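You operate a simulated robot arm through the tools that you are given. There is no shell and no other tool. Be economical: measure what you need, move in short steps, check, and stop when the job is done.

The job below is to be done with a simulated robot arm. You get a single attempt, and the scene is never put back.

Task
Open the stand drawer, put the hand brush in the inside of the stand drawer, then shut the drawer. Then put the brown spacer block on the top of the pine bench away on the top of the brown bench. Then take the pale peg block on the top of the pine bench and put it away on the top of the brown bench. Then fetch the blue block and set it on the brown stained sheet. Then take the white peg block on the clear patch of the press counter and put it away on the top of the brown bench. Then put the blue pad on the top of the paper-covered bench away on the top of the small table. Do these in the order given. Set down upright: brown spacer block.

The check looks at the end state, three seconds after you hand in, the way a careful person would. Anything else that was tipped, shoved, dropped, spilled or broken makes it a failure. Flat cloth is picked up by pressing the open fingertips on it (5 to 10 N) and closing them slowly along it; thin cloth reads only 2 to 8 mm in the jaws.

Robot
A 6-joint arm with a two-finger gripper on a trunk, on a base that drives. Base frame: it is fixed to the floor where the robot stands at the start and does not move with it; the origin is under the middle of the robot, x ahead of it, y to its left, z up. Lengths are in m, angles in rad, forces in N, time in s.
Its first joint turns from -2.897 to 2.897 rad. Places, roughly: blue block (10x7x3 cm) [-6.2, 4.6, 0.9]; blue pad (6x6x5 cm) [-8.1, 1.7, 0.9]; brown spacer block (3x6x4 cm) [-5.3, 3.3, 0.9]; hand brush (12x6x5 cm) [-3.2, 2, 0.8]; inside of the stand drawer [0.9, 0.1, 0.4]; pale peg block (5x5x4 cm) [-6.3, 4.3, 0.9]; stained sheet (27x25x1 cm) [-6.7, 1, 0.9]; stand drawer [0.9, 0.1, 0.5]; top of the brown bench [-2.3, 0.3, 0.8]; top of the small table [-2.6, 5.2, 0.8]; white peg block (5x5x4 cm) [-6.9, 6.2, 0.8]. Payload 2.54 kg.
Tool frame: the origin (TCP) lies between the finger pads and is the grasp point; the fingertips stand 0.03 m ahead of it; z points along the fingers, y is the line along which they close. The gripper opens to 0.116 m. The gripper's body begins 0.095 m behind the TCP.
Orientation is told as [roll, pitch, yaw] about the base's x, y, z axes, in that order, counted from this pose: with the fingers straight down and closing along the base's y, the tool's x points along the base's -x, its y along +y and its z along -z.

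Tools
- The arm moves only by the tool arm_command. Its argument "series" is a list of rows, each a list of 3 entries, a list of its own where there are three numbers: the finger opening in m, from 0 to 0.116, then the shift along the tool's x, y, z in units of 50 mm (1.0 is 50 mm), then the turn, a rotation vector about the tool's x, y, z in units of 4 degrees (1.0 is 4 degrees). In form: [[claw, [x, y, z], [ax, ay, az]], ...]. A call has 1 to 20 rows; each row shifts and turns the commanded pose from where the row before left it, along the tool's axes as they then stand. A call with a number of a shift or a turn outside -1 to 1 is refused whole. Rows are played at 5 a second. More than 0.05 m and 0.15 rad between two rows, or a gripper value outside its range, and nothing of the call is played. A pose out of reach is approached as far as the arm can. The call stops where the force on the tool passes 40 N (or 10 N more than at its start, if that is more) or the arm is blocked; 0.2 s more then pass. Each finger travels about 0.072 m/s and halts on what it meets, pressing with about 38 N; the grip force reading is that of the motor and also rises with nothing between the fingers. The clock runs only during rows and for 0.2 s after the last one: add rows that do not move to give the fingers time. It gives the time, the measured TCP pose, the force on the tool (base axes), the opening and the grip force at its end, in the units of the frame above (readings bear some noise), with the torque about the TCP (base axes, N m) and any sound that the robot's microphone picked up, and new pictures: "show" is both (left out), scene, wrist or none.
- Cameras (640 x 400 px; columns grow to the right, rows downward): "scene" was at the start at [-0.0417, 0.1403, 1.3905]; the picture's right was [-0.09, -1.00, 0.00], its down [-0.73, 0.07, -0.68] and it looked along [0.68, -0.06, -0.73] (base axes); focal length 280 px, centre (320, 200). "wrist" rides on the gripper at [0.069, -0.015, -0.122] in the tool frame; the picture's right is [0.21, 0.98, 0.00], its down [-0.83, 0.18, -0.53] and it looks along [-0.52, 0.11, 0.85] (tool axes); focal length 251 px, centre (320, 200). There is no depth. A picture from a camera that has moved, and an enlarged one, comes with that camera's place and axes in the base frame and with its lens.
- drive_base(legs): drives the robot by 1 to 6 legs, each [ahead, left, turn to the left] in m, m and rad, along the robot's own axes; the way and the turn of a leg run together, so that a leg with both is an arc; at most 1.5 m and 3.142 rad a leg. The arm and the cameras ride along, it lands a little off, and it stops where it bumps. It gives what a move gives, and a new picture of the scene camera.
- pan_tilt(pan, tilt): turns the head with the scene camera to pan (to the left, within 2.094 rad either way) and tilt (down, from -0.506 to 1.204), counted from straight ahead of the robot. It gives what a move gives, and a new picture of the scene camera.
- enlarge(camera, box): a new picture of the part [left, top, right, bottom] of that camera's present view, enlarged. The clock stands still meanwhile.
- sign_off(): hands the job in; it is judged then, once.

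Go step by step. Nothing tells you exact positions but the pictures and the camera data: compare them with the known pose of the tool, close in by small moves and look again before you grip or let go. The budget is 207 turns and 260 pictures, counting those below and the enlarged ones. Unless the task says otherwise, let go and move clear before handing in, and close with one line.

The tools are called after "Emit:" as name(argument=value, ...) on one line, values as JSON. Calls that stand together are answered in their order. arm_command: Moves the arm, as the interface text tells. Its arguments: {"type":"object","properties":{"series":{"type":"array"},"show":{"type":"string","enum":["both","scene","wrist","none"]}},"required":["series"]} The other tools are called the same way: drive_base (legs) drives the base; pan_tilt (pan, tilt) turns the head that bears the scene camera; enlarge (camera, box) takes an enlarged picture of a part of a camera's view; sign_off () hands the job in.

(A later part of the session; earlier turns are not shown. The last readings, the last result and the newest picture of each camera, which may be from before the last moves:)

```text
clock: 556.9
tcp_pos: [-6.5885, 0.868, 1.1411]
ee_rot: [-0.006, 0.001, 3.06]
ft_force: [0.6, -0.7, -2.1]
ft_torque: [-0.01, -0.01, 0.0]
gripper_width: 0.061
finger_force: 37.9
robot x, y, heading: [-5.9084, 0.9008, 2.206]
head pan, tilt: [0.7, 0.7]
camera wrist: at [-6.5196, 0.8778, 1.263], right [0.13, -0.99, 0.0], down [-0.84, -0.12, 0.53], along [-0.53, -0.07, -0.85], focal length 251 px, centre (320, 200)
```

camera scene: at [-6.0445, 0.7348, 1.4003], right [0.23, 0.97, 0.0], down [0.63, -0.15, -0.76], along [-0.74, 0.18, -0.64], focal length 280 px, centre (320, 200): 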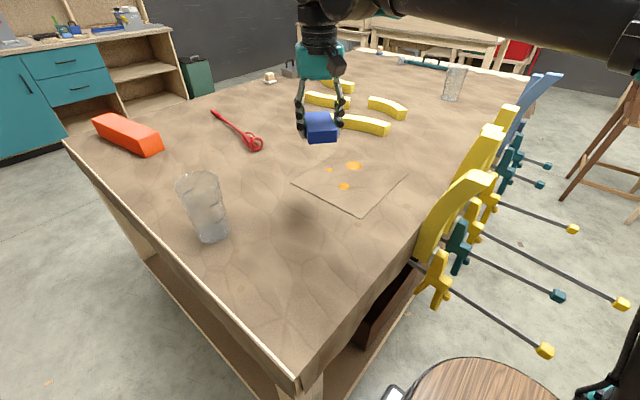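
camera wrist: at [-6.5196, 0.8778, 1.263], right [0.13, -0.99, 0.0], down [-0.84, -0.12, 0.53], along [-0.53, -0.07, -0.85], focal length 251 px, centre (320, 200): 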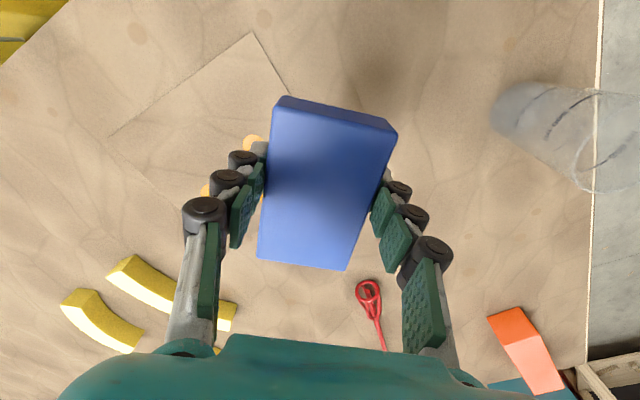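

Emit:
arm_command(series=[[0.045, [0, 0, 0.9], [0, 0, 0]], [0.045, [0, 0, 0.9], [0, 0, 0]], [0.045, [0, 0, 0.9], [0, 0, 0]], [0.045, [0, 0, 0.4], [0, 0, 0]], [0.045, [-0.55, -0.6, 0], [0, 0, 0]], [0.045, [-0.55, -0.6, 0], [0, 0, 0]], [0.045, [-0.55, -0.6, 0], [0, 0, 0]], [0.045, [-0.55, -0.6, 0], [0, 0, 0]], [0.045, [0, 0, 0], [0, 0, 0]]])

```text
clock: 558.9
tcp_pos: [-6.6892, 0.9979, 0.987]
ee_rot: [-0.004, 0.002, 3.06]
ft_force: [0.0, 0.2, -1.3]
ft_torque: [0.03, -0.03, -0.02]
gripper_width: 0.0609
finger_force: 37.9
robot x, y, heading: [-5.9087, 0.9017, 2.203]
head pan, tilt: [0.7, 0.7]
camera scene: at [-6.0445, 0.7348, 1.4003], right [0.23, 0.97, 0.0], down [0.63, -0.15, -0.76], along [-0.74, 0.18, -0.64], focal length 280 px, centre (320, 200)
camera wrist: at [-6.6208, 1.0074, 1.1086], right [0.13, -0.99, 0.0], down [-0.84, -0.12, 0.53], along [-0.53, -0.07, -0.85], focal length 251 px, centre (320, 200)
```

scene: 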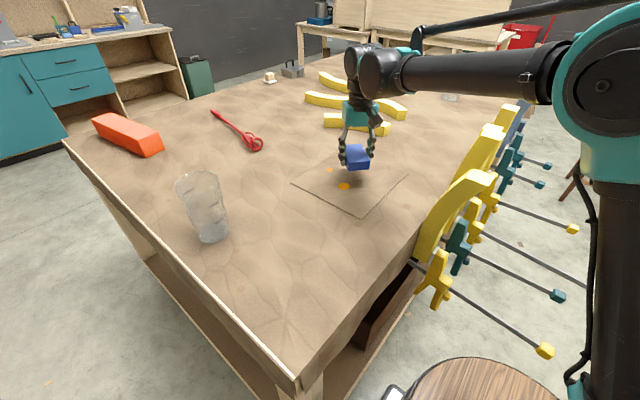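
wrist: 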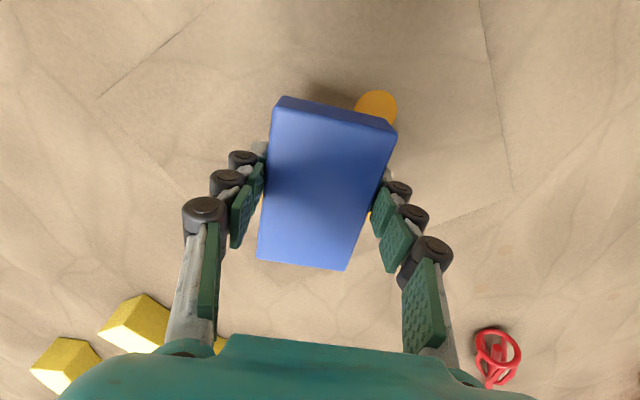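

The block is centred over the sheet, so I'll lower gently to contact.

Emit:
arm_command(series=[[0.045, [0, 0, 0.5], [0, 0, 0]], [0.045, [0, 0, 0.35], [0, 0, 0]], [0.045, [0, 0, 0.1], [0, 0, 0]], [0.045, [0, 0, 0.08], [0, 0, 0]], [0.045, [0, 0, 0.06], [0, 0, 0]], [0.045, [0, 0, 0.06], [0, 0, 0]], [0.045, [0, 0, 0.06], [0, 0, 0]], [0.045, [0, 0, 0.06], [0, 0, 0]], [0.045, [0, 0, 0.06], [0, 0, 0]], [0.045, [0, 0, 0.06], [0, 0, 0]], [0.045, [0, 0, 0.06], [0, 0, 0]], [0.045, [0, 0, 0.06], [0, 0, 0]]], show="wrist")

```text
clock: 560.3
tcp_pos: [-6.6873, 0.9975, 0.9309]
ee_rot: [-0.005, 0.0, 3.06]
ft_force: [4.1, 1.9, 18.1]
ft_torque: [-0.36, -0.09, 0.02]
gripper_width: 0.0609
finger_force: 38.0
robot x, y, heading: [-5.9079, 0.9056, 2.205]
head pan, tilt: [0.7, 0.7]
stopped in row 7: the force on the tool passed its limit at 49 N (the readings are from after the stop); the commanded pose is now the measured one
camera wrist: at [-6.6189, 1.0071, 1.0536], right [0.13, -0.99, 0.0], down [-0.84, -0.12, 0.53], along [-0.53, -0.07, -0.85], focal length 251 px, centre (320, 200)
```

wrist: 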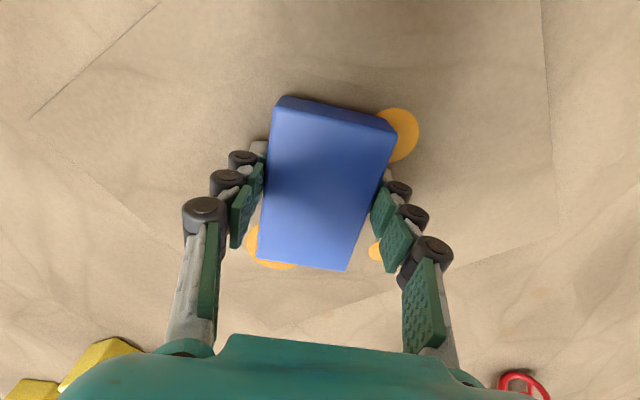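

It's on the sheet. I'll release, rise and retract inward, staying away from the reach limit.

Emit:
arm_command(series=[[0.07, [0, 0, 0], [0, 0, 0]], [0.085, [0, 0, 0], [0, 0, 0]], [0.085, [0, 0, 0], [0, 0, 0]], [0.085, [0, 0, -0.5], [0, 0, 0]], [0.085, [0.2, 0, -0.8], [0, 0, 0]], [0.085, [0.5, 0, -0.8], [0, 0, 0]], [0.085, [0.6, 0.2, -0.7], [0, 0, 0]], [0.085, [0.6, 0.3, -0.7], [0, 0, 0]], [0.085, [0.5, 0, -0.5], [0, 0, 0]]], show="scene")

```text
clock: 562.3
tcp_pos: [-6.5723, 0.9621, 1.1292]
ee_rot: [-0.004, -0.001, 3.059]
ft_force: [-0.6, 0.1, 0.3]
ft_torque: [0.01, -0.05, 0.02]
gripper_width: 0.0851
finger_force: 0.1
robot x, y, heading: [-5.9119, 0.9076, 2.204]
head pan, tilt: [0.7, 0.7]
camera scene: at [-6.0448, 0.7348, 1.4003], right [0.23, 0.97, 0.0], down [0.63, -0.15, -0.76], along [-0.74, 0.18, -0.64], focal length 280 px, centre (320, 200)
```

scene: 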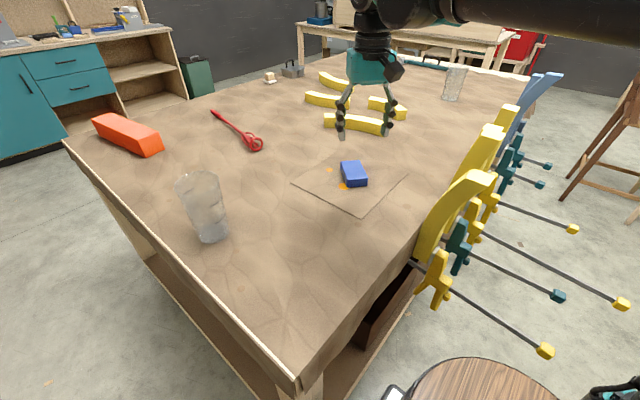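

The blue block rests on the sheet. Next is the white peg block on the press counter, so I'll drive back round and up toward it.

Emit:
drive_base(legs=[[0, -1.25, -0.008], [0.48, 0, 0], [0, -1.5, 0], [1.3, 0, 0], [1.2, 0, 0]])

Emit:
pan_tilt(pan=0.1, tilt=0.4)

```text
clock: 589.9
tcp_pos: [-6.0798, 5.0484, 1.1295]
ee_rot: [-0.003, -0.001, 3.025]
ft_force: [-0.3, -0.4, 0.3]
ft_torque: [-0.01, 0.0, 0.01]
gripper_width: 0.0851
finger_force: 0.1
robot x, y, heading: [-5.4224, 4.9675, 2.169]
head pan, tilt: [0.7, 0.7]
camera scene: at [-5.5621, 4.8039, 1.4004], right [0.27, 0.96, 0.0], down [0.62, -0.17, -0.76], along [-0.74, 0.2, -0.64], focal length 280 px, centre (320, 200)
```

scene: 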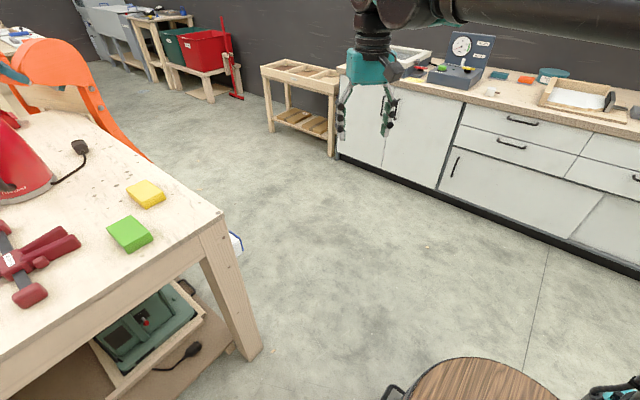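

```text
clock: 590.9
tcp_pos: [-6.0789, 5.05, 1.1303]
ee_rot: [-0.004, -0.001, 3.025]
ft_force: [-0.1, -0.3, 0.2]
ft_torque: [0.02, 0.0, 0.0]
gripper_width: 0.085
finger_force: 0.0
robot x, y, heading: [-5.4206, 4.9683, 2.168]
head pan, tilt: [0.099, 0.4]
camera scene: at [-5.54, 4.852, 1.4272], right [0.76, 0.64, 0.0], down [0.25, -0.3, -0.92], along [-0.59, 0.7, -0.39], focal length 280 px, centre (320, 200)
```

scene: 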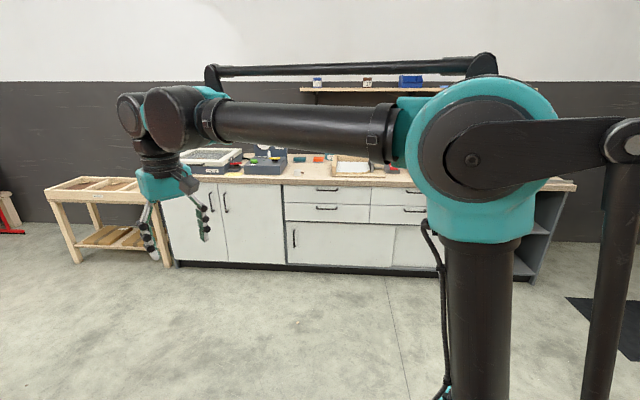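

The white peg is near (-6.87, 6.17) on the counter, with a gauge device beside it. I'll approach, turn side-on, then look closely.

Emit:
drive_base(legs=[[0.85, 0, 0], [0, 0.45, 0], [0, 0, -1.543]])

Emit:
pan_tilt(pan=1.7, tilt=0.6)

```text
clock: 601.6
tcp_pos: [-6.1956, 6.0844, 1.1305]
ee_rot: [-0.002, -0.001, 1.455]
ft_force: [0.2, -0.2, -0.6]
ft_torque: [0.01, 0.0, 0.01]
gripper_width: 0.085
finger_force: 0.1
robot x, y, heading: [-6.2788, 5.4258, 0.605]
head pan, tilt: [0.099, 0.4]
camera scene: at [-6.3904, 5.5399, 1.4272], right [0.64, -0.76, 0.0], down [-0.3, -0.25, -0.92], along [0.7, 0.59, -0.39], focal length 280 px, centre (320, 200)
```

scene: 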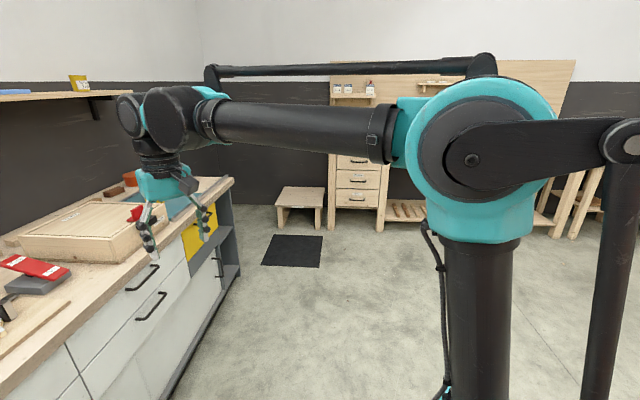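

```text
clock: 603.2
tcp_pos: [-6.1937, 6.0852, 1.1304]
ee_rot: [-0.005, 0.0, 1.456]
ft_force: [1.0, 0.1, -0.6]
ft_torque: [0.01, 0.02, 0.02]
gripper_width: 0.0849
finger_force: 0.1
robot x, y, heading: [-6.273, 5.4254, 0.602]
head pan, tilt: [1.7, 0.6]
camera scene: at [-6.5201, 5.5461, 1.409], right [0.75, 0.67, 0.0], down [0.38, -0.42, -0.83], along [-0.55, 0.62, -0.56], focal length 280 px, centre (320, 200)
```

scene: 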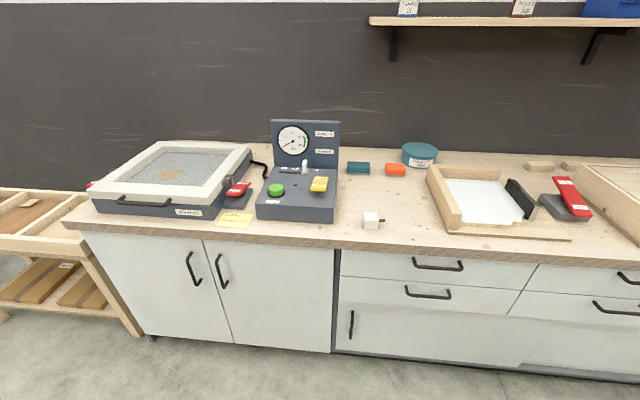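

Emit:
drive_base(legs=[[0, 0.28, 0.02]])

Emit:
enlarge(camera="scene", box=[280, 200, 440, 300])

```text
clock: 605.2
tcp_pos: [-6.3674, 6.3153, 1.1322]
ee_rot: [-0.006, -0.002, 1.476]
ft_force: [0.0, -0.3, 1.2]
ft_torque: [0.01, 0.02, 0.01]
gripper_width: 0.0848
finger_force: 0.0
robot x, y, heading: [-6.4358, 5.6542, 0.618]
head pan, tilt: [1.7, 0.6]
camera scene: at [-6.6831, 5.7702, 1.409], right [0.73, 0.68, 0.0], down [0.39, -0.41, -0.83], along [-0.56, 0.6, -0.56], focal length 280 px, centre (320, 200)
```

scene: 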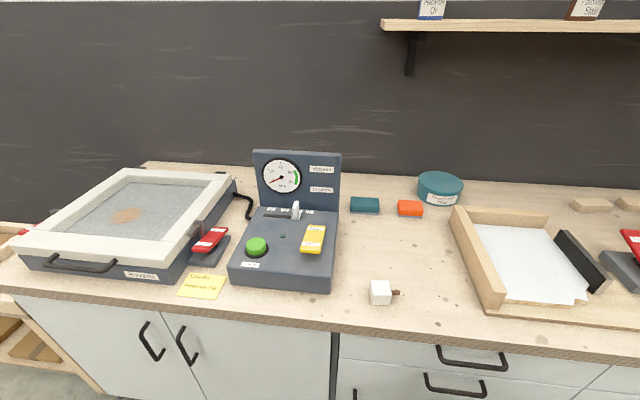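

```text
4.00 times, centred on (360, 250) of scene
camera zoom: at [-6.6831, 5.7702, 1.409], right [0.73, 0.68, 0.0], down [0.39, -0.41, -0.83], along [-0.56, 0.6, -0.56], focal length 1120 px, centre (160, 0)
```

zoom: 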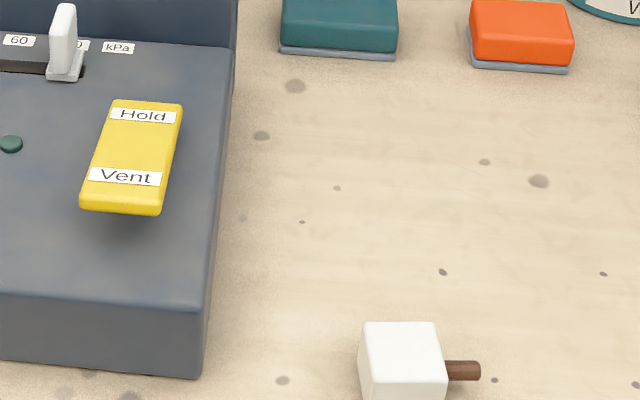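

The white peg block is at (-6.876, 6.198), with its dowel pointing along about 43°. I'll turn the tool so the fingers close across the dowel's axis and move above it.

Emit:
arm_command(series=[[0.085, [0, 0, 0], [0, 0, 0.945]], [0.085, [0, 0, 0], [0, 0, 0.945]], [0.085, [0, 0, 0], [0, 0, 0.945]], [0.085, [0, 0, 0], [0, 0, 0.945]], [0.085, [0, 0, 0], [0, 0, 0.945]], [0.085, [0, 0, 0], [0, 0, 0.945]], [0.085, [0, 0, 0], [0, 0, 0.945]], [0.085, [0, 0, 0], [0, 0, 0.945]], [0.085, [0, 0, 0], [0, 0, 0.945]], [0.085, [0, 0, 0], [0, 0, 0.945]], [0.085, [0, 0, 0], [0, 0, 0.945]]], show="none")

Emit:
arm_command(series=[[0.085, [0.753, 0.436, 0], [0, 0, 0]], [0.085, [0.753, 0.436, 0], [0, 0, 0]], [0.085, [0.753, 0.436, 0], [0, 0, 0]], [0.085, [0.753, 0.436, 0], [0, 0, 0]], [0.085, [0.753, 0.436, 0], [0, 0, 0]], [0.085, [0.753, 0.436, 0], [0, 0, 0]], [0.085, [0.753, 0.436, 0], [0, 0, 0]], [0.085, [0.753, 0.436, 0], [0, 0, 0]], [0.085, [0.753, 0.436, 0], [0, 0, 0]], [0.085, [0.753, 0.436, 0.1], [0, 0, 0]], [0.085, [0.753, 0.436, 0.2], [0, 0, 0]], [0.085, [0.753, 0.436, 0.2], [0, 0, 0]], [0.085, [0, 0, 0.6], [0, 0, 0]], [0.085, [0, 0, 0.6], [0, 0, 0]]])

```text
clock: 607.6
tcp_pos: [-6.369, 6.3151, 1.1301]
ee_rot: [-0.004, -0.004, 0.749]
ft_force: [0.7, 0.6, -0.2]
ft_torque: [0.04, 0.0, 0.0]
gripper_width: 0.0851
finger_force: 0.1
robot x, y, heading: [-6.4347, 5.6553, 0.624]
head pan, tilt: [1.7, 0.6]
```

```text
clock: 610.6
tcp_pos: [-6.8765, 6.1975, 1.0436]
ee_rot: [-0.003, -0.002, 0.75]
ft_force: [-0.5, -0.2, -0.5]
ft_torque: [-0.01, 0.01, 0.01]
gripper_width: 0.0851
finger_force: 0.0
robot x, y, heading: [-6.4342, 5.6561, 0.623]
head pan, tilt: [1.7, 0.6]
camera scene: at [-6.6832, 5.7701, 1.409], right [0.73, 0.68, 0.0], down [0.39, -0.41, -0.83], along [-0.56, 0.6, -0.56], focal length 280 px, centre (320, 200)
camera wrist: at [-6.9183, 6.1394, 1.1649], right [-0.82, 0.57, 0.0], down [0.48, 0.7, 0.54], along [0.31, 0.44, -0.84], focal length 251 px, centre (320, 200)
```

scene: 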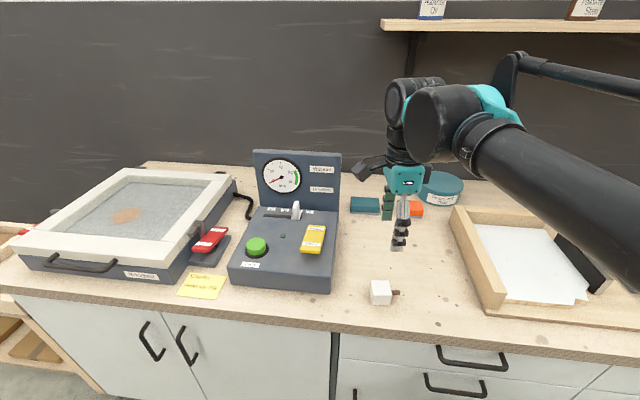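
wrist: 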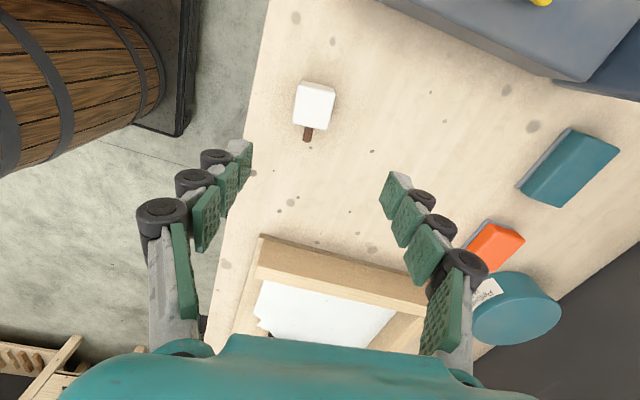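

Emit:
arm_command(series=[[0.08, [0.1, -0.14, 0.8], [0, 0, 0.6]], [0.08, [0, 0, 0.9], [0, 0, 0]], [0.08, [0, 0, 0.9], [0, 0, 0]], [0.08, [0, 0, 0.6], [0, 0, 0]], [0.08, [0, 0, 0], [0, 0, 0]]], show="wrist")

```text
clock: 611.8
tcp_pos: [-6.8742, 6.1917, 0.8828]
ee_rot: [-0.005, -0.003, 0.708]
ft_force: [0.2, -0.1, -0.2]
ft_torque: [0.02, 0.01, 0.0]
gripper_width: 0.08
finger_force: 0.0
robot x, y, heading: [-6.4385, 5.6556, 0.62]
head pan, tilt: [1.7, 0.6]
camera wrist: at [-6.9189, 6.136, 1.0048], right [-0.8, 0.6, 0.0], down [0.51, 0.68, 0.54], along [0.33, 0.43, -0.84], focal length 251 px, centre (320, 200)
```

wrist: 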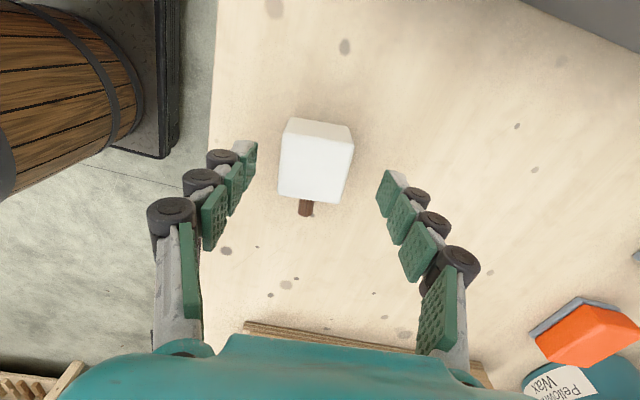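

Emit:
arm_command(series=[[0.08, [0, -0.05, 0.35], [0, 0, 0]], [0.08, [0, 0, 0.25], [0, 0, 0]], [0.06, [0, 0, 0], [0, 0, 0]], [0.03, [0, 0, 0], [0, 0, 0]], [0.03, [0, 0, 0], [0, 0, 0]], [0.03, [0, 0, 0], [0, 0, 0]]], show="wrist")

```text
clock: 613.2
tcp_pos: [-6.8723, 6.1901, 0.8533]
ee_rot: [-0.005, -0.004, 0.708]
ft_force: [-1.0, -0.6, 0.3]
ft_torque: [0.02, 0.02, 0.02]
gripper_width: 0.0435
finger_force: 37.5
robot x, y, heading: [-6.4364, 5.6539, 0.622]
head pan, tilt: [1.7, 0.6]
camera wrist: at [-6.9175, 6.1337, 0.975], right [-0.8, 0.6, 0.0], down [0.51, 0.68, 0.54], along [0.33, 0.43, -0.84], focal length 251 px, centre (320, 200)
```

wrist: 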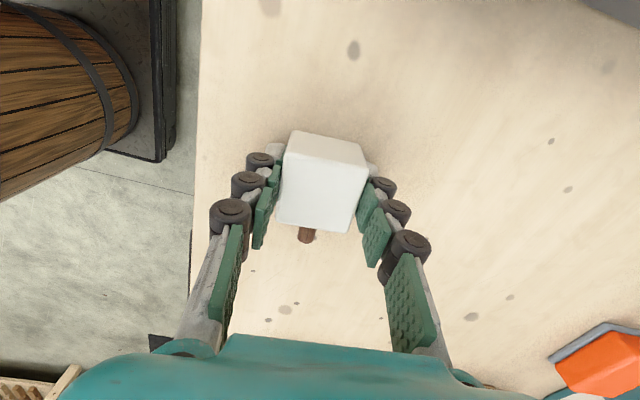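

The white block is held at 43.5 mm. I'll lift, retract and drive to the brown bench.

Emit:
arm_command(series=[[0.03, [0, 0, -0.4], [0, 0, 0]], [0.03, [0, -0.2, -0.9], [0, 0, 0]], [0.03, [0, -0.3, -0.9], [0, 0, 0]], [0.03, [0, -0.4, -0.9], [0, 0, 0]], [0.03, [0, -0.5, -0.8], [0, 0, 0]], [0.03, [0, -0.6, -0.8], [0, 0, 0]], [0.03, [0, -0.5, -0.8], [0, 0, 0]], [0.03, [0, 0, 0], [0, 0, 0]]], show="wrist")

Emit:
drive_base(legs=[[0, -0.35, 0], [0.45, 0, 0], [0, -1.2, 0], [0, -1.2, 0], [0, -1.05, 0]])

```text
clock: 615.0
tcp_pos: [-6.7926, 6.096, 1.1284]
ee_rot: [-0.004, -0.004, 0.709]
ft_force: [-0.8, 0.5, -0.4]
ft_torque: [-0.03, 0.03, 0.0]
gripper_width: 0.0438
finger_force: 38.0
robot x, y, heading: [-6.4352, 5.6544, 0.617]
head pan, tilt: [1.7, 0.6]
camera wrist: at [-6.8378, 6.0397, 1.2498], right [-0.8, 0.6, 0.0], down [0.51, 0.68, 0.54], along [0.33, 0.43, -0.84], focal length 251 px, centre (320, 200)
```

wrist: 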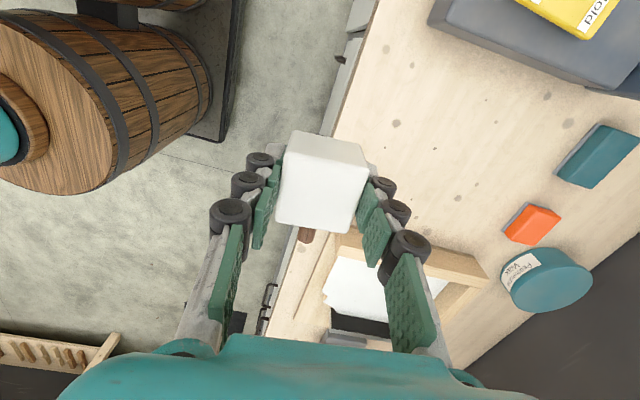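

```text
clock: 635.9
tcp_pos: [-4.1959, 3.3258, 1.1276]
ee_rot: [-0.004, -0.003, 0.725]
ft_force: [-1.0, -0.6, -1.1]
ft_torque: [-0.04, 0.01, 0.0]
gripper_width: 0.0435
finger_force: 38.2
robot x, y, heading: [-3.8317, 2.8902, 0.639]
head pan, tilt: [1.7, 0.6]
camera scene: at [-4.0803, 3.0016, 1.409], right [0.72, 0.69, 0.0], down [0.39, -0.41, -0.83], along [-0.57, 0.59, -0.56], focal length 280 px, centre (320, 200)
```

scene: 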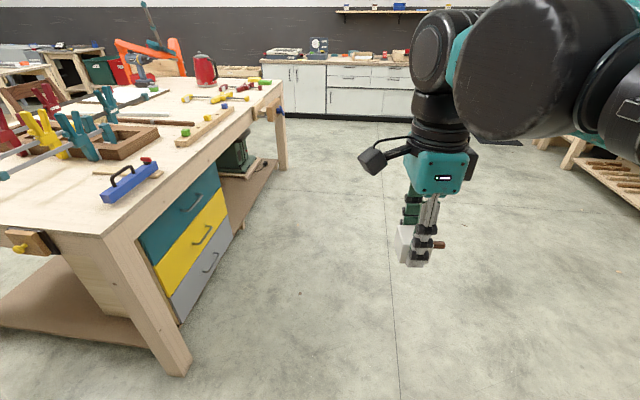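

Emit:
drive_base(legs=[[-1.38, 0, -0.014], [0, 0, -1.571], [1.45, 0, 0], [1.38, 0, 0], [0, 0.4, 0]])

Emit:
pan_tilt(pan=1.2, tilt=0.7)

```text
clock: 662.3
tcp_pos: [-2.4481, 0.3622, 1.1279]
ee_rot: [-0.004, -0.003, -0.855]
ft_force: [-0.1, -0.3, -1.1]
ft_torque: [0.0, 0.04, -0.01]
gripper_width: 0.0434
finger_force: 37.7
robot x, y, heading: [-2.8884, 0.0017, -0.942]
head pan, tilt: [1.7, 0.6]
camera scene: at [-2.771, 0.2457, 1.409], right [0.69, -0.73, 0.0], down [-0.41, -0.39, -0.82], along [0.6, 0.57, -0.57], focal length 280 px, centre (320, 200)
```

scene: 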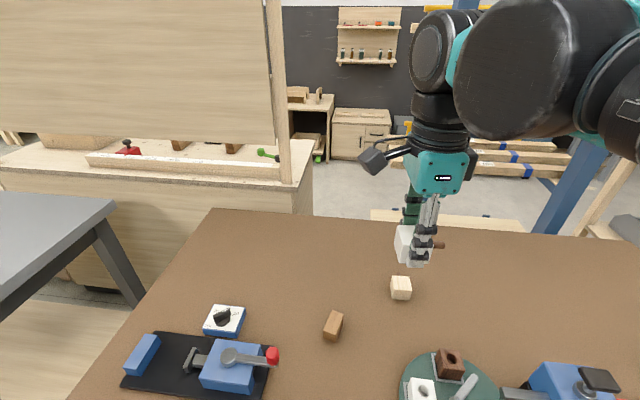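

```text
clock: 663.2
tcp_pos: [-2.447, 0.3622, 1.1284]
ee_rot: [-0.003, -0.004, -0.855]
ft_force: [0.1, 0.3, -0.9]
ft_torque: [0.0, 0.0, 0.0]
gripper_width: 0.0438
finger_force: 37.8
robot x, y, heading: [-2.8865, -0.0006, -0.94]
head pan, tilt: [1.201, 0.7]
camera scene: at [-2.7531, 0.2067, 1.4004], right [0.26, -0.97, 0.0], down [-0.62, -0.17, -0.77], along [0.74, 0.2, -0.64], focal length 280 px, centre (320, 200)
```

scene: 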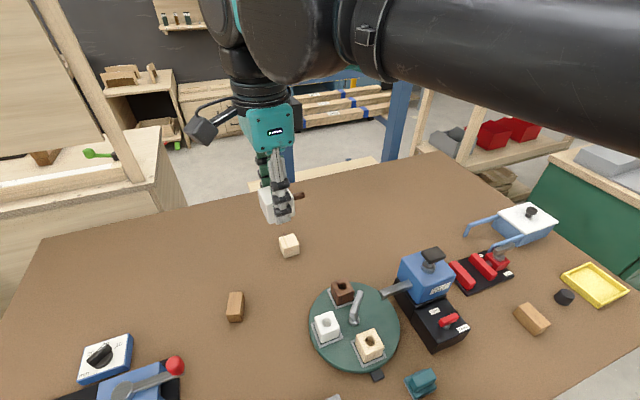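

Both earlier blocks are in place. I'll set the white block on the clear patch beyond the spacer, at n −1.6, l 1.93.

Emit:
arm_command(series=[[0.03, [0, 0, 0.9], [0, 0, 0]], [0.03, [0, 0, 0.9], [0, 0, 0]], [0.03, [0, 0, 0.9], [0, 0, 0]], [0.03, [0.625, 0.636, 0], [0, 0, 0]], [0.03, [0.625, 0.636, 0], [0, 0, 0]], [0.03, [0.625, 0.636, 0], [0, 0, 0]], [0.03, [0.625, 0.636, 0], [0, 0, 0]], [0.03, [0.625, 0.636, 0], [0, 0, 0]], [0.03, [0.625, 0.636, 0], [0, 0, 0]], [0.03, [0, 0, 0], [0, 0, 0]]])

```text
clock: 665.4
tcp_pos: [-2.4302, 0.6152, 0.9867]
ee_rot: [-0.005, -0.003, -0.854]
ft_force: [-1.1, 0.3, -0.1]
ft_torque: [-0.02, 0.01, -0.02]
gripper_width: 0.0436
finger_force: 38.1
out of reach, approached as far as the arm can: row 9
robot x, y, heading: [-2.8861, 0.001, -0.945]
head pan, tilt: [1.201, 0.7]
camera scene: at [-2.7531, 0.2067, 1.4003], right [0.26, -0.97, 0.0], down [-0.62, -0.16, -0.76], along [0.74, 0.2, -0.64], focal length 280 px, centre (320, 200)
camera wrist: at [-2.4887, 0.6596, 1.1091], right [0.6, 0.8, 0.0], down [0.68, -0.5, 0.54], along [0.43, -0.32, -0.84], focal length 251 px, centre (320, 200)
```

scene: 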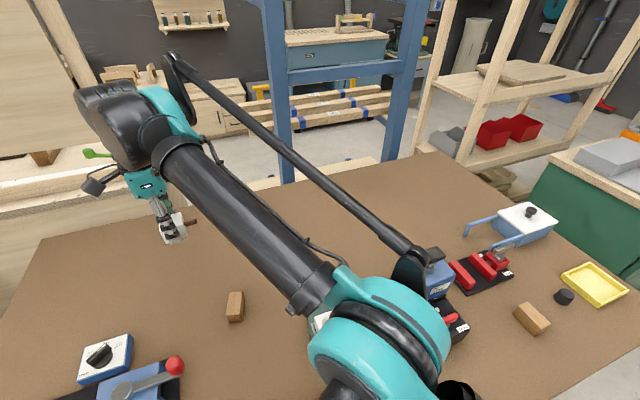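
wrist: 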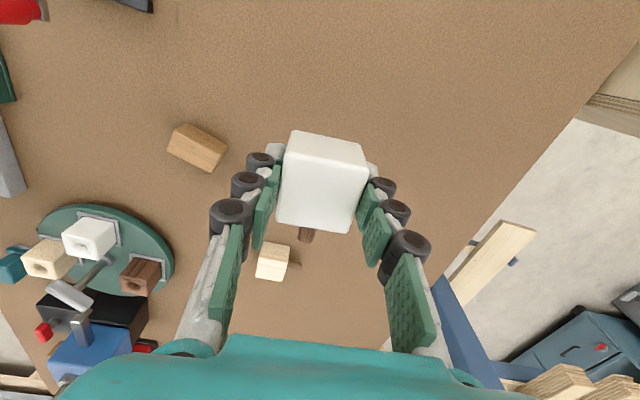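

Emit:
arm_command(series=[[0.03, [0, -0.25, 0.3], [0, 0, 0]], [0.03, [0, 0, 0.9], [0, 0, 0]], [0.03, [0, 0, 0.9], [0, 0, 0]], [0.03, [0, 0, 0.6], [0, 0, 0]], [0.03, [0, 0, 0.1], [0, 0, 0]], [0.03, [0, 0, 0.08], [0, 0, 0]], [0.03, [0, 0, 0.06], [0, 0, 0]], [0.03, [0, 0, 0.06], [0, 0, 0]], [0.03, [0, 0, 0.06], [0, 0, 0]], [0.03, [0, 0, 0.06], [0, 0, 0]], [0.03, [0, 0, 0.06], [0, 0, 0]], [0.03, [0, 0, 0.06], [0, 0, 0]]], show="wrist")

```text
clock: 668.0
tcp_pos: [-2.4396, 0.6092, 0.8293]
ee_rot: [0.0, -0.005, -0.856]
ft_force: [-2.3, -2.0, 13.2]
ft_torque: [0.1, 0.02, 0.03]
gripper_width: 0.0435
finger_force: 38.2
robot x, y, heading: [-2.8802, 0.0013, -0.941]
head pan, tilt: [1.201, 0.7]
stopped in row 12: the force on the tool passed its limit at 48 N (the readings are from after the stop); the commanded pose is now the measured one
camera wrist: at [-2.4981, 0.6516, 0.951], right [0.6, 0.8, 0.0], down [0.68, -0.5, 0.54], along [0.43, -0.32, -0.84], focal length 251 px, centre (320, 200)
```

wrist: 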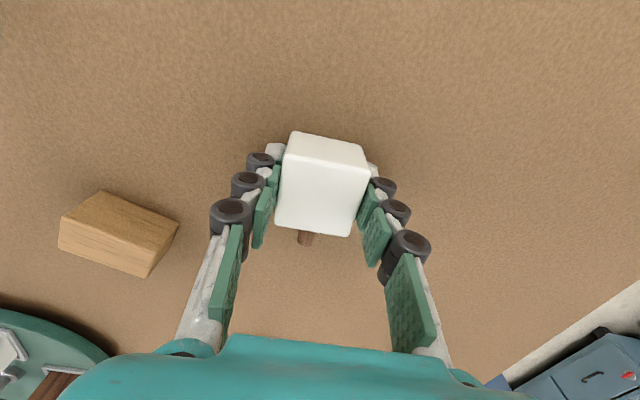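

It's down. I'll release with a modest opening and rise, retracting.

Emit:
arm_command(series=[[0.055, [0, 0, 0], [0, 0, 0]], [0.07, [0, 0, 0], [0, 0, 0]], [0.07, [0, 0, 0], [0, 0, 0]], [0.07, [0, 0, -0.5], [0, 0, 0]], [0.07, [0, 0, -0.9], [0, 0, 0]], [0.07, [0, -0.2, -0.9], [0, 0, 0]], [0.07, [0, -0.6, -0.7], [0, 0, 0]], [0.07, [-0.2, -0.7, -0.6], [0, 0, 0]], [0.07, [-0.2, -0.7, -0.6], [0, 0, 0]], [0.07, [-0.2, -0.7, -0.6], [0, 0, 0]], [0.07, [0, -0.4, -0.6], [0, 0, 0]]], show="scene")

```text
clock: 670.4
tcp_pos: [-2.5456, 0.4793, 1.1004]
ee_rot: [-0.001, -0.003, -0.858]
ft_force: [0.3, 0.7, -0.2]
ft_torque: [-0.06, 0.05, -0.03]
gripper_width: 0.0701
finger_force: 0.1
robot x, y, heading: [-2.8848, 0.0005, -0.941]
head pan, tilt: [1.201, 0.7]
camera scene: at [-2.7529, 0.207, 1.4003], right [0.26, -0.97, 0.0], down [-0.62, -0.16, -0.76], along [0.74, 0.2, -0.64], focal length 280 px, centre (320, 200)
```

scene: 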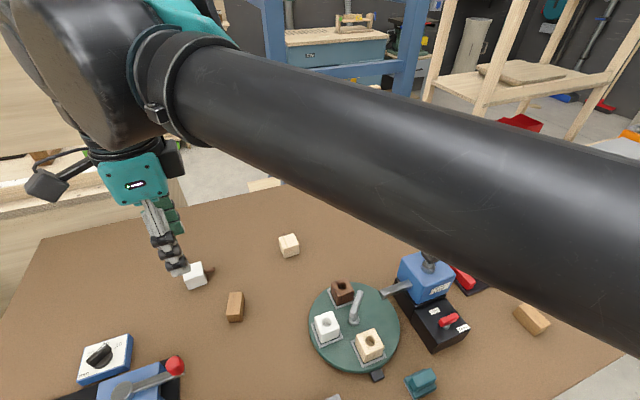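

All three blocks are on the brown bench. Next is the blue pad on the paper-covered bench; I'll go round and look down the corridor beside that bench.

Emit:
drive_base(legs=[[0, -0.45, 0], [-1.45, 0, 0], [-1.4, 0, 0], [0, 0, -3.14], [0, 0.8, 0]])

Emit:
pan_tilt(pan=0.5, tilt=0.45)

```text
clock: 697.8
tcp_pos: [-5.9167, 1.1753, 1.1009]
ee_rot: [-0.002, -0.005, 2.251]
ft_force: [0.4, -0.4, 1.3]
ft_torque: [-0.01, -0.02, 0.04]
gripper_width: 0.0698
finger_force: 0.0
robot x, y, heading: [-5.5631, 1.6396, 2.163]
head pan, tilt: [1.201, 0.7]
camera scene: at [-5.7008, 1.435, 1.4003], right [-0.22, 0.97, 0.0], down [0.63, 0.14, -0.76], along [-0.75, -0.17, -0.64], focal length 280 px, centre (320, 200)
```

scene: 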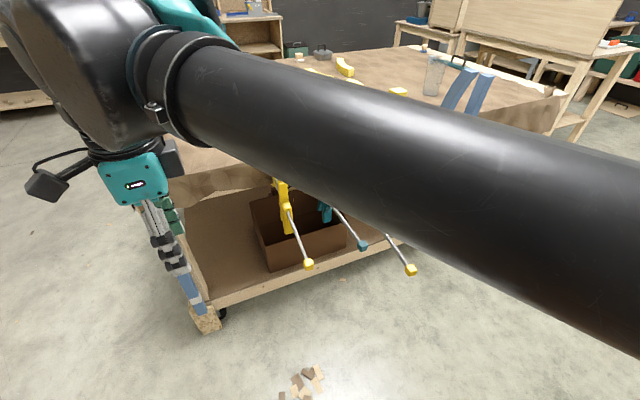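

```text
clock: 698.8
tcp_pos: [-5.917, 1.1736, 1.0999]
ee_rot: [-0.002, -0.005, 2.252]
ft_force: [-0.2, -0.3, 0.6]
ft_torque: [-0.01, 0.01, 0.03]
gripper_width: 0.07
finger_force: 0.1
robot x, y, heading: [-5.5628, 1.6393, 2.167]
head pan, tilt: [0.499, 0.45]
camera scene: at [-5.6996, 1.496, 1.4225], right [0.46, 0.89, 0.0], down [0.39, -0.2, -0.9], along [-0.8, 0.41, -0.44], focal length 280 px, centre (320, 200)
```

scene: 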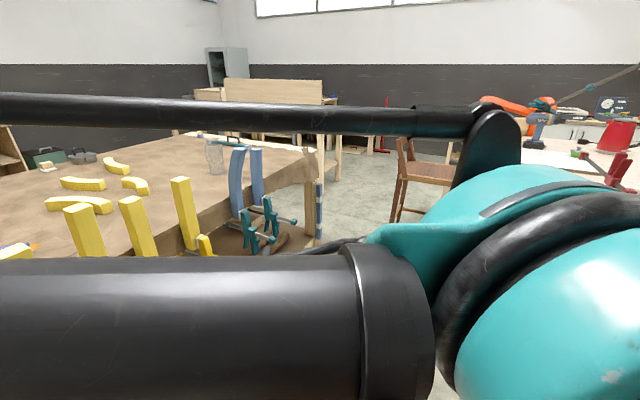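

Emit:
enlarge(camera="scene", box=[130, 100, 340, 240])

```text
2.86 times, centred on (235, 170) of scene
camera zoom: at [-5.6996, 1.496, 1.4225], right [0.46, 0.89, 0.0], down [0.39, -0.2, -0.9], along [-0.8, 0.41, -0.44], focal length 800 px, centre (563, 286)
```

zoom: 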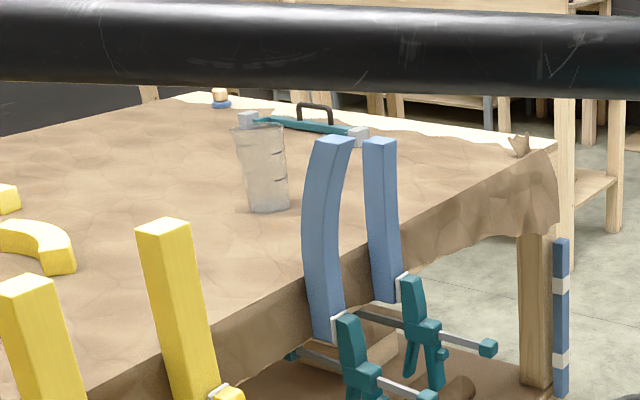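

The blue pad (with a tan knob) is near the far end of the table, around (-8.16, 1.66). I'll raise and tuck the arm, drive up the corridor past the clamps and turn in behind the table's end.

Emit:
arm_command(series=[[0.07, [0, -0.5, -0.8], [0, 0, 0]], [0.07, [0, -0.5, -0.8], [0, 0, 0]], [0.07, [0, 0, -0.4], [0, 0, 0]]], show="none")

Emit:
drive_base(legs=[[0, 0.25, 0.029], [1.0, 0, 0], [0.93, 0, 0]])

Emit:
pan_tilt(pan=0.2, tilt=0.8)

```text
clock: 699.6
tcp_pos: [-5.8752, 1.206, 1.2022]
ee_rot: [-0.001, -0.004, 2.251]
ft_force: [0.0, 0.5, 0.4]
ft_torque: [0.01, -0.01, -0.01]
gripper_width: 0.0699
finger_force: 0.2
robot x, y, heading: [-5.558, 1.6421, 2.166]
head pan, tilt: [0.499, 0.45]
```

```text
clock: 709.0
tcp_pos: [-6.9779, 2.3534, 1.2007]
ee_rot: [-0.001, -0.003, 2.273]
ft_force: [1.0, 0.0, -0.5]
ft_torque: [-0.04, 0.0, 0.01]
gripper_width: 0.0699
finger_force: 0.0
robot x, y, heading: [-6.674, 2.7955, 2.186]
head pan, tilt: [0.499, 0.45]
stopped in leg 3: the robot was blocked; the commanded pose is now the measured one
camera scene: at [-6.8084, 2.6459, 1.4225], right [0.44, 0.9, 0.0], down [0.39, -0.19, -0.9], along [-0.81, 0.4, -0.44], focal length 280 px, centre (320, 200)
```

scene: 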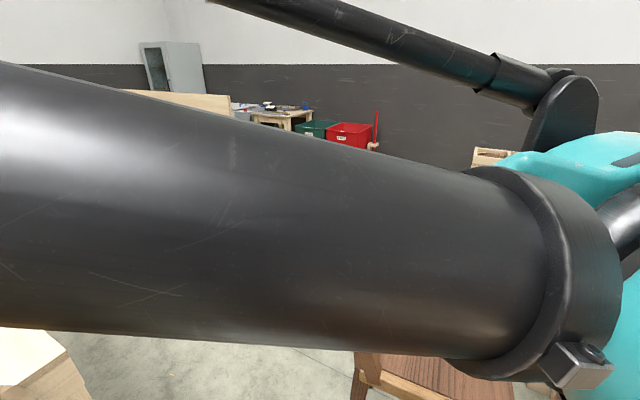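

```text
clock: 709.9
tcp_pos: [-6.9788, 2.3514, 1.2013]
ee_rot: [-0.002, -0.005, 2.275]
ft_force: [-0.6, -0.4, -0.6]
ft_torque: [0.02, 0.0, 0.0]
gripper_width: 0.0698
finger_force: 0.0
robot x, y, heading: [-6.6712, 2.7878, 2.19]
head pan, tilt: [0.201, 0.799]
camera scene: at [-6.7848, 2.6607, 1.3922], right [0.69, 0.73, 0.0], down [0.52, -0.49, -0.7], along [-0.51, 0.48, -0.72], focal length 280 px, centre (320, 200)
```

scene: 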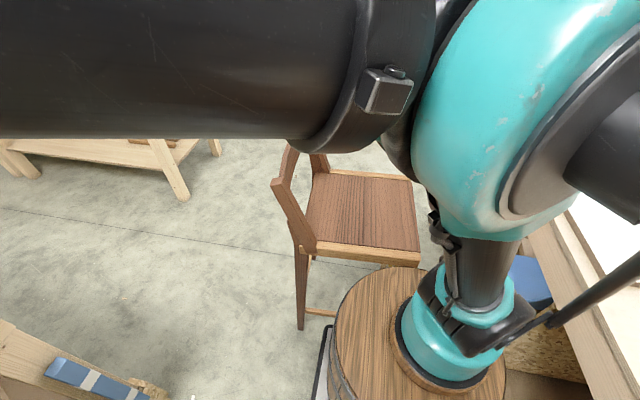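

The base touched the chair ahead, though it's still standing. I'll back off and pass diagonally between the table corner and the chair.

Emit:
drive_base(legs=[[-0.36, 0.0, 0.006], [0, 0.14, 0], [0, 0, 0.646]])

Emit:
pan_tilt(pan=-0.25, tilt=0.75)

```text
clock: 714.9
tcp_pos: [-6.5482, 1.8757, 1.2011]
ee_rot: [-0.001, -0.004, 2.932]
ft_force: [-0.8, -0.1, -0.1]
ft_torque: [0.0, 0.04, 0.01]
gripper_width: 0.0701
finger_force: 0.1
robot x, y, heading: [-6.5743, 2.4119, 2.842]
head pan, tilt: [0.201, 0.799]
camera scene: at [-6.5849, 2.2381, 1.3921], right [0.1, 1.0, 0.0], down [0.71, -0.07, -0.7], along [-0.69, 0.07, -0.72], focal length 280 px, centre (320, 200)
```

scene: 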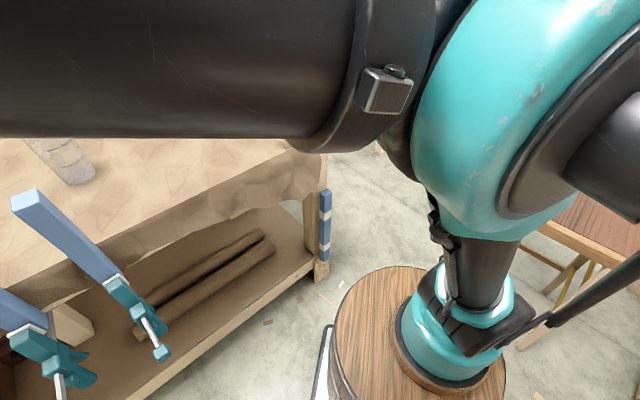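

```text
clock: 715.8
tcp_pos: [-6.5486, 1.8751, 1.2021]
ee_rot: [-0.002, -0.003, 2.931]
ft_force: [-0.2, -0.1, 0.6]
ft_torque: [-0.01, 0.02, 0.0]
gripper_width: 0.0699
finger_force: 0.0
robot x, y, heading: [-6.578, 2.4126, 2.845]
head pan, tilt: [-0.25, 0.75]
camera scene: at [-6.5754, 2.2733, 1.3961], right [0.52, 0.85, 0.0], down [0.58, -0.35, -0.73], along [-0.62, 0.38, -0.68], focal length 280 px, centre (320, 200)
```

scene: 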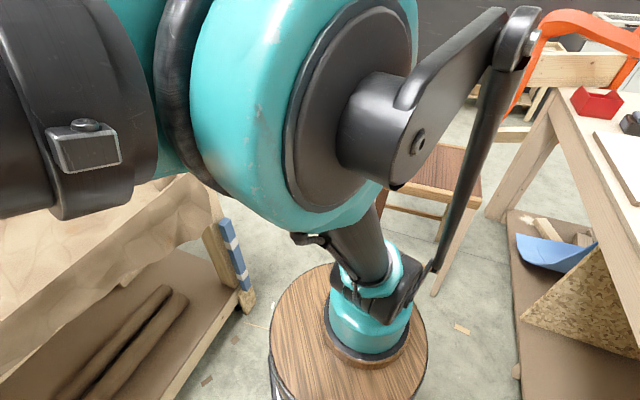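

Emit:
drive_base(legs=[[1.3, 0, 0], [0, 0, 0.92]])

Emit:
pan_tilt(pan=1.4, tilt=0.6)

```text
clock: 724.8
tcp_pos: [-7.4137, 2.4957, 1.2011]
ee_rot: [-0.001, -0.002, -2.433]
ft_force: [-0.6, 0.0, 1.0]
ft_torque: [0.0, 0.0, 0.0]
gripper_width: 0.07
finger_force: 0.0
robot x, y, heading: [-7.8548, 2.7973, -2.522]
head pan, tilt: [-0.25, 0.75]
camera scene: at [-7.7499, 2.7152, 1.3961], right [-0.36, 0.93, 0.0], down [0.64, 0.25, -0.73], along [-0.68, -0.27, -0.68], focal length 280 px, centre (320, 200)
```

scene: 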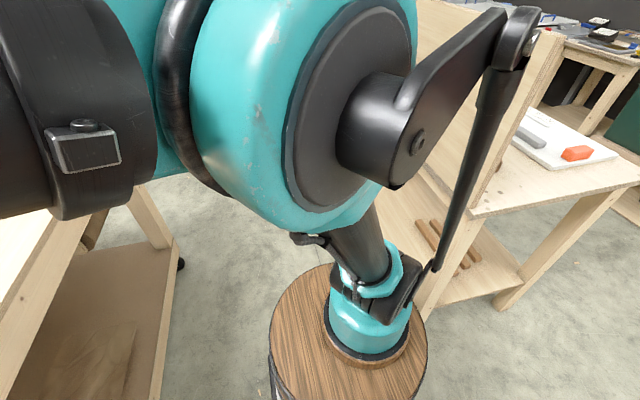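

```text
clock: 726.5
tcp_pos: [-7.4144, 2.4953, 1.2011]
ee_rot: [-0.002, -0.003, -2.433]
ft_force: [0.1, 0.0, 0.6]
ft_torque: [-0.01, -0.01, -0.03]
gripper_width: 0.0699
finger_force: 0.0
robot x, y, heading: [-7.8558, 2.8003, -2.522]
head pan, tilt: [1.4, 0.6]
camera scene: at [-7.6342, 2.6657, 1.409], right [-0.9, -0.43, 0.0], down [-0.25, 0.51, -0.82], along [0.36, -0.74, -0.57], focal length 280 px, centre (320, 200)
```

scene: 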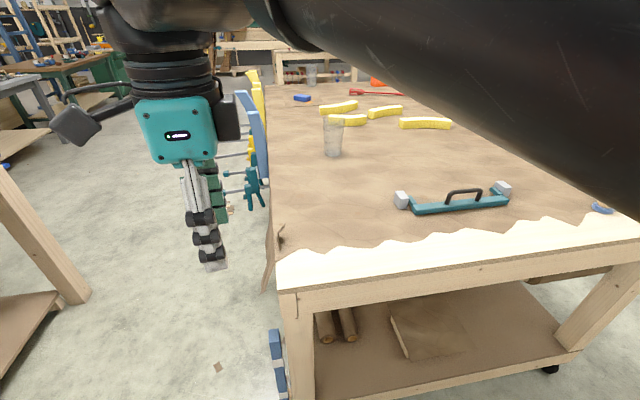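

I'm through and side-on behind the table's end, and the blue pad is visible at about (-8.106, 1.674). I'll drive ahead and in a little.

Emit:
drive_base(legs=[[0.55, 0, 0], [0, 0.1, 0]])

Emit:
pan_tilt(pan=1.1, tilt=0.8)

Emit:
arm_command(series=[[0.1, [0, 0, 0], [0, 0, 0]]], show="wrist")

```text
clock: 730.4
tcp_pos: [-7.7893, 2.103, 1.2005]
ee_rot: [-0.003, -0.002, -2.43]
ft_force: [-0.2, 0.1, -0.3]
ft_torque: [0.0, 0.0, -0.01]
gripper_width: 0.07
finger_force: 0.0
robot x, y, heading: [-8.234, 2.405, -2.517]
head pan, tilt: [1.4, 0.6]
camera scene: at [-8.0112, 2.2722, 1.409], right [-0.9, -0.44, 0.0], down [-0.25, 0.51, -0.83], along [0.36, -0.74, -0.56], focal length 280 px, centre (320, 200)
```

scene: 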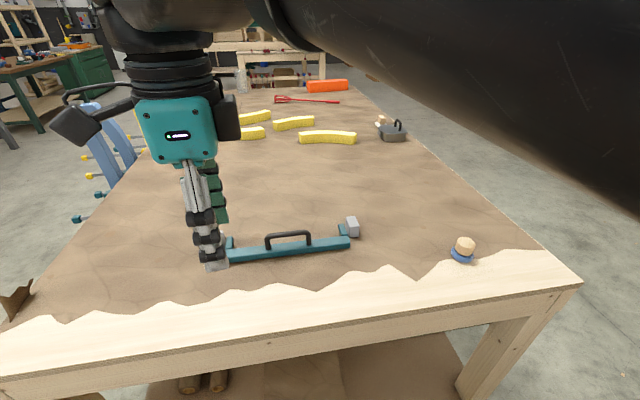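

```text
clock: 731.2
tcp_pos: [-7.7895, 2.1033, 1.2016]
ee_rot: [-0.003, -0.004, -2.43]
ft_force: [-0.6, -0.5, 0.6]
ft_torque: [0.0, -0.03, -0.01]
gripper_width: 0.0699
finger_force: 0.1
robot x, y, heading: [-8.2336, 2.4072, -2.511]
head pan, tilt: [1.1, 0.799]
camera scene: at [-8.0376, 2.2719, 1.3921], right [-0.99, -0.16, 0.0], down [-0.11, 0.71, -0.7], along [0.11, -0.69, -0.72], focal length 280 px, centre (320, 200)
```

scene: 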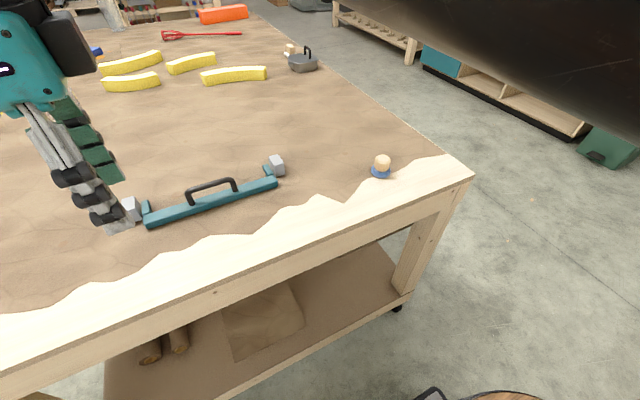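

```text
clock: 731.6
tcp_pos: [-7.7907, 2.1025, 1.2008]
ee_rot: [-0.002, -0.002, -2.428]
ft_force: [0.2, -0.8, 0.1]
ft_torque: [-0.02, 0.03, -0.01]
gripper_width: 0.1002
finger_force: 0.1
robot x, y, heading: [-8.2336, 2.4075, -2.518]
head pan, tilt: [1.1, 0.799]
camera wrist: at [-7.7489, 2.1603, 1.3224], right [0.8, -0.6, 0.0], down [-0.5, -0.68, 0.54], along [-0.32, -0.43, -0.84], focal length 251 px, centre (320, 200)
```

wrist: 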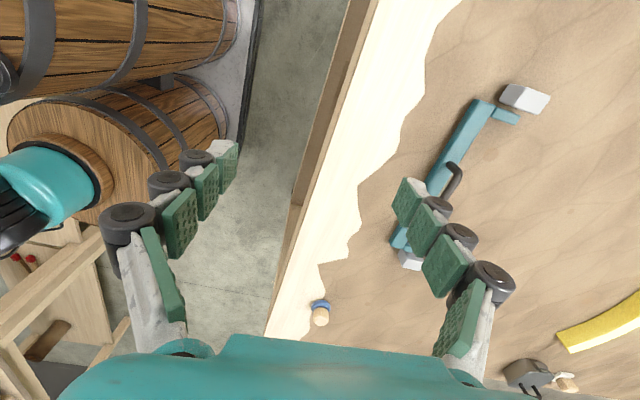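

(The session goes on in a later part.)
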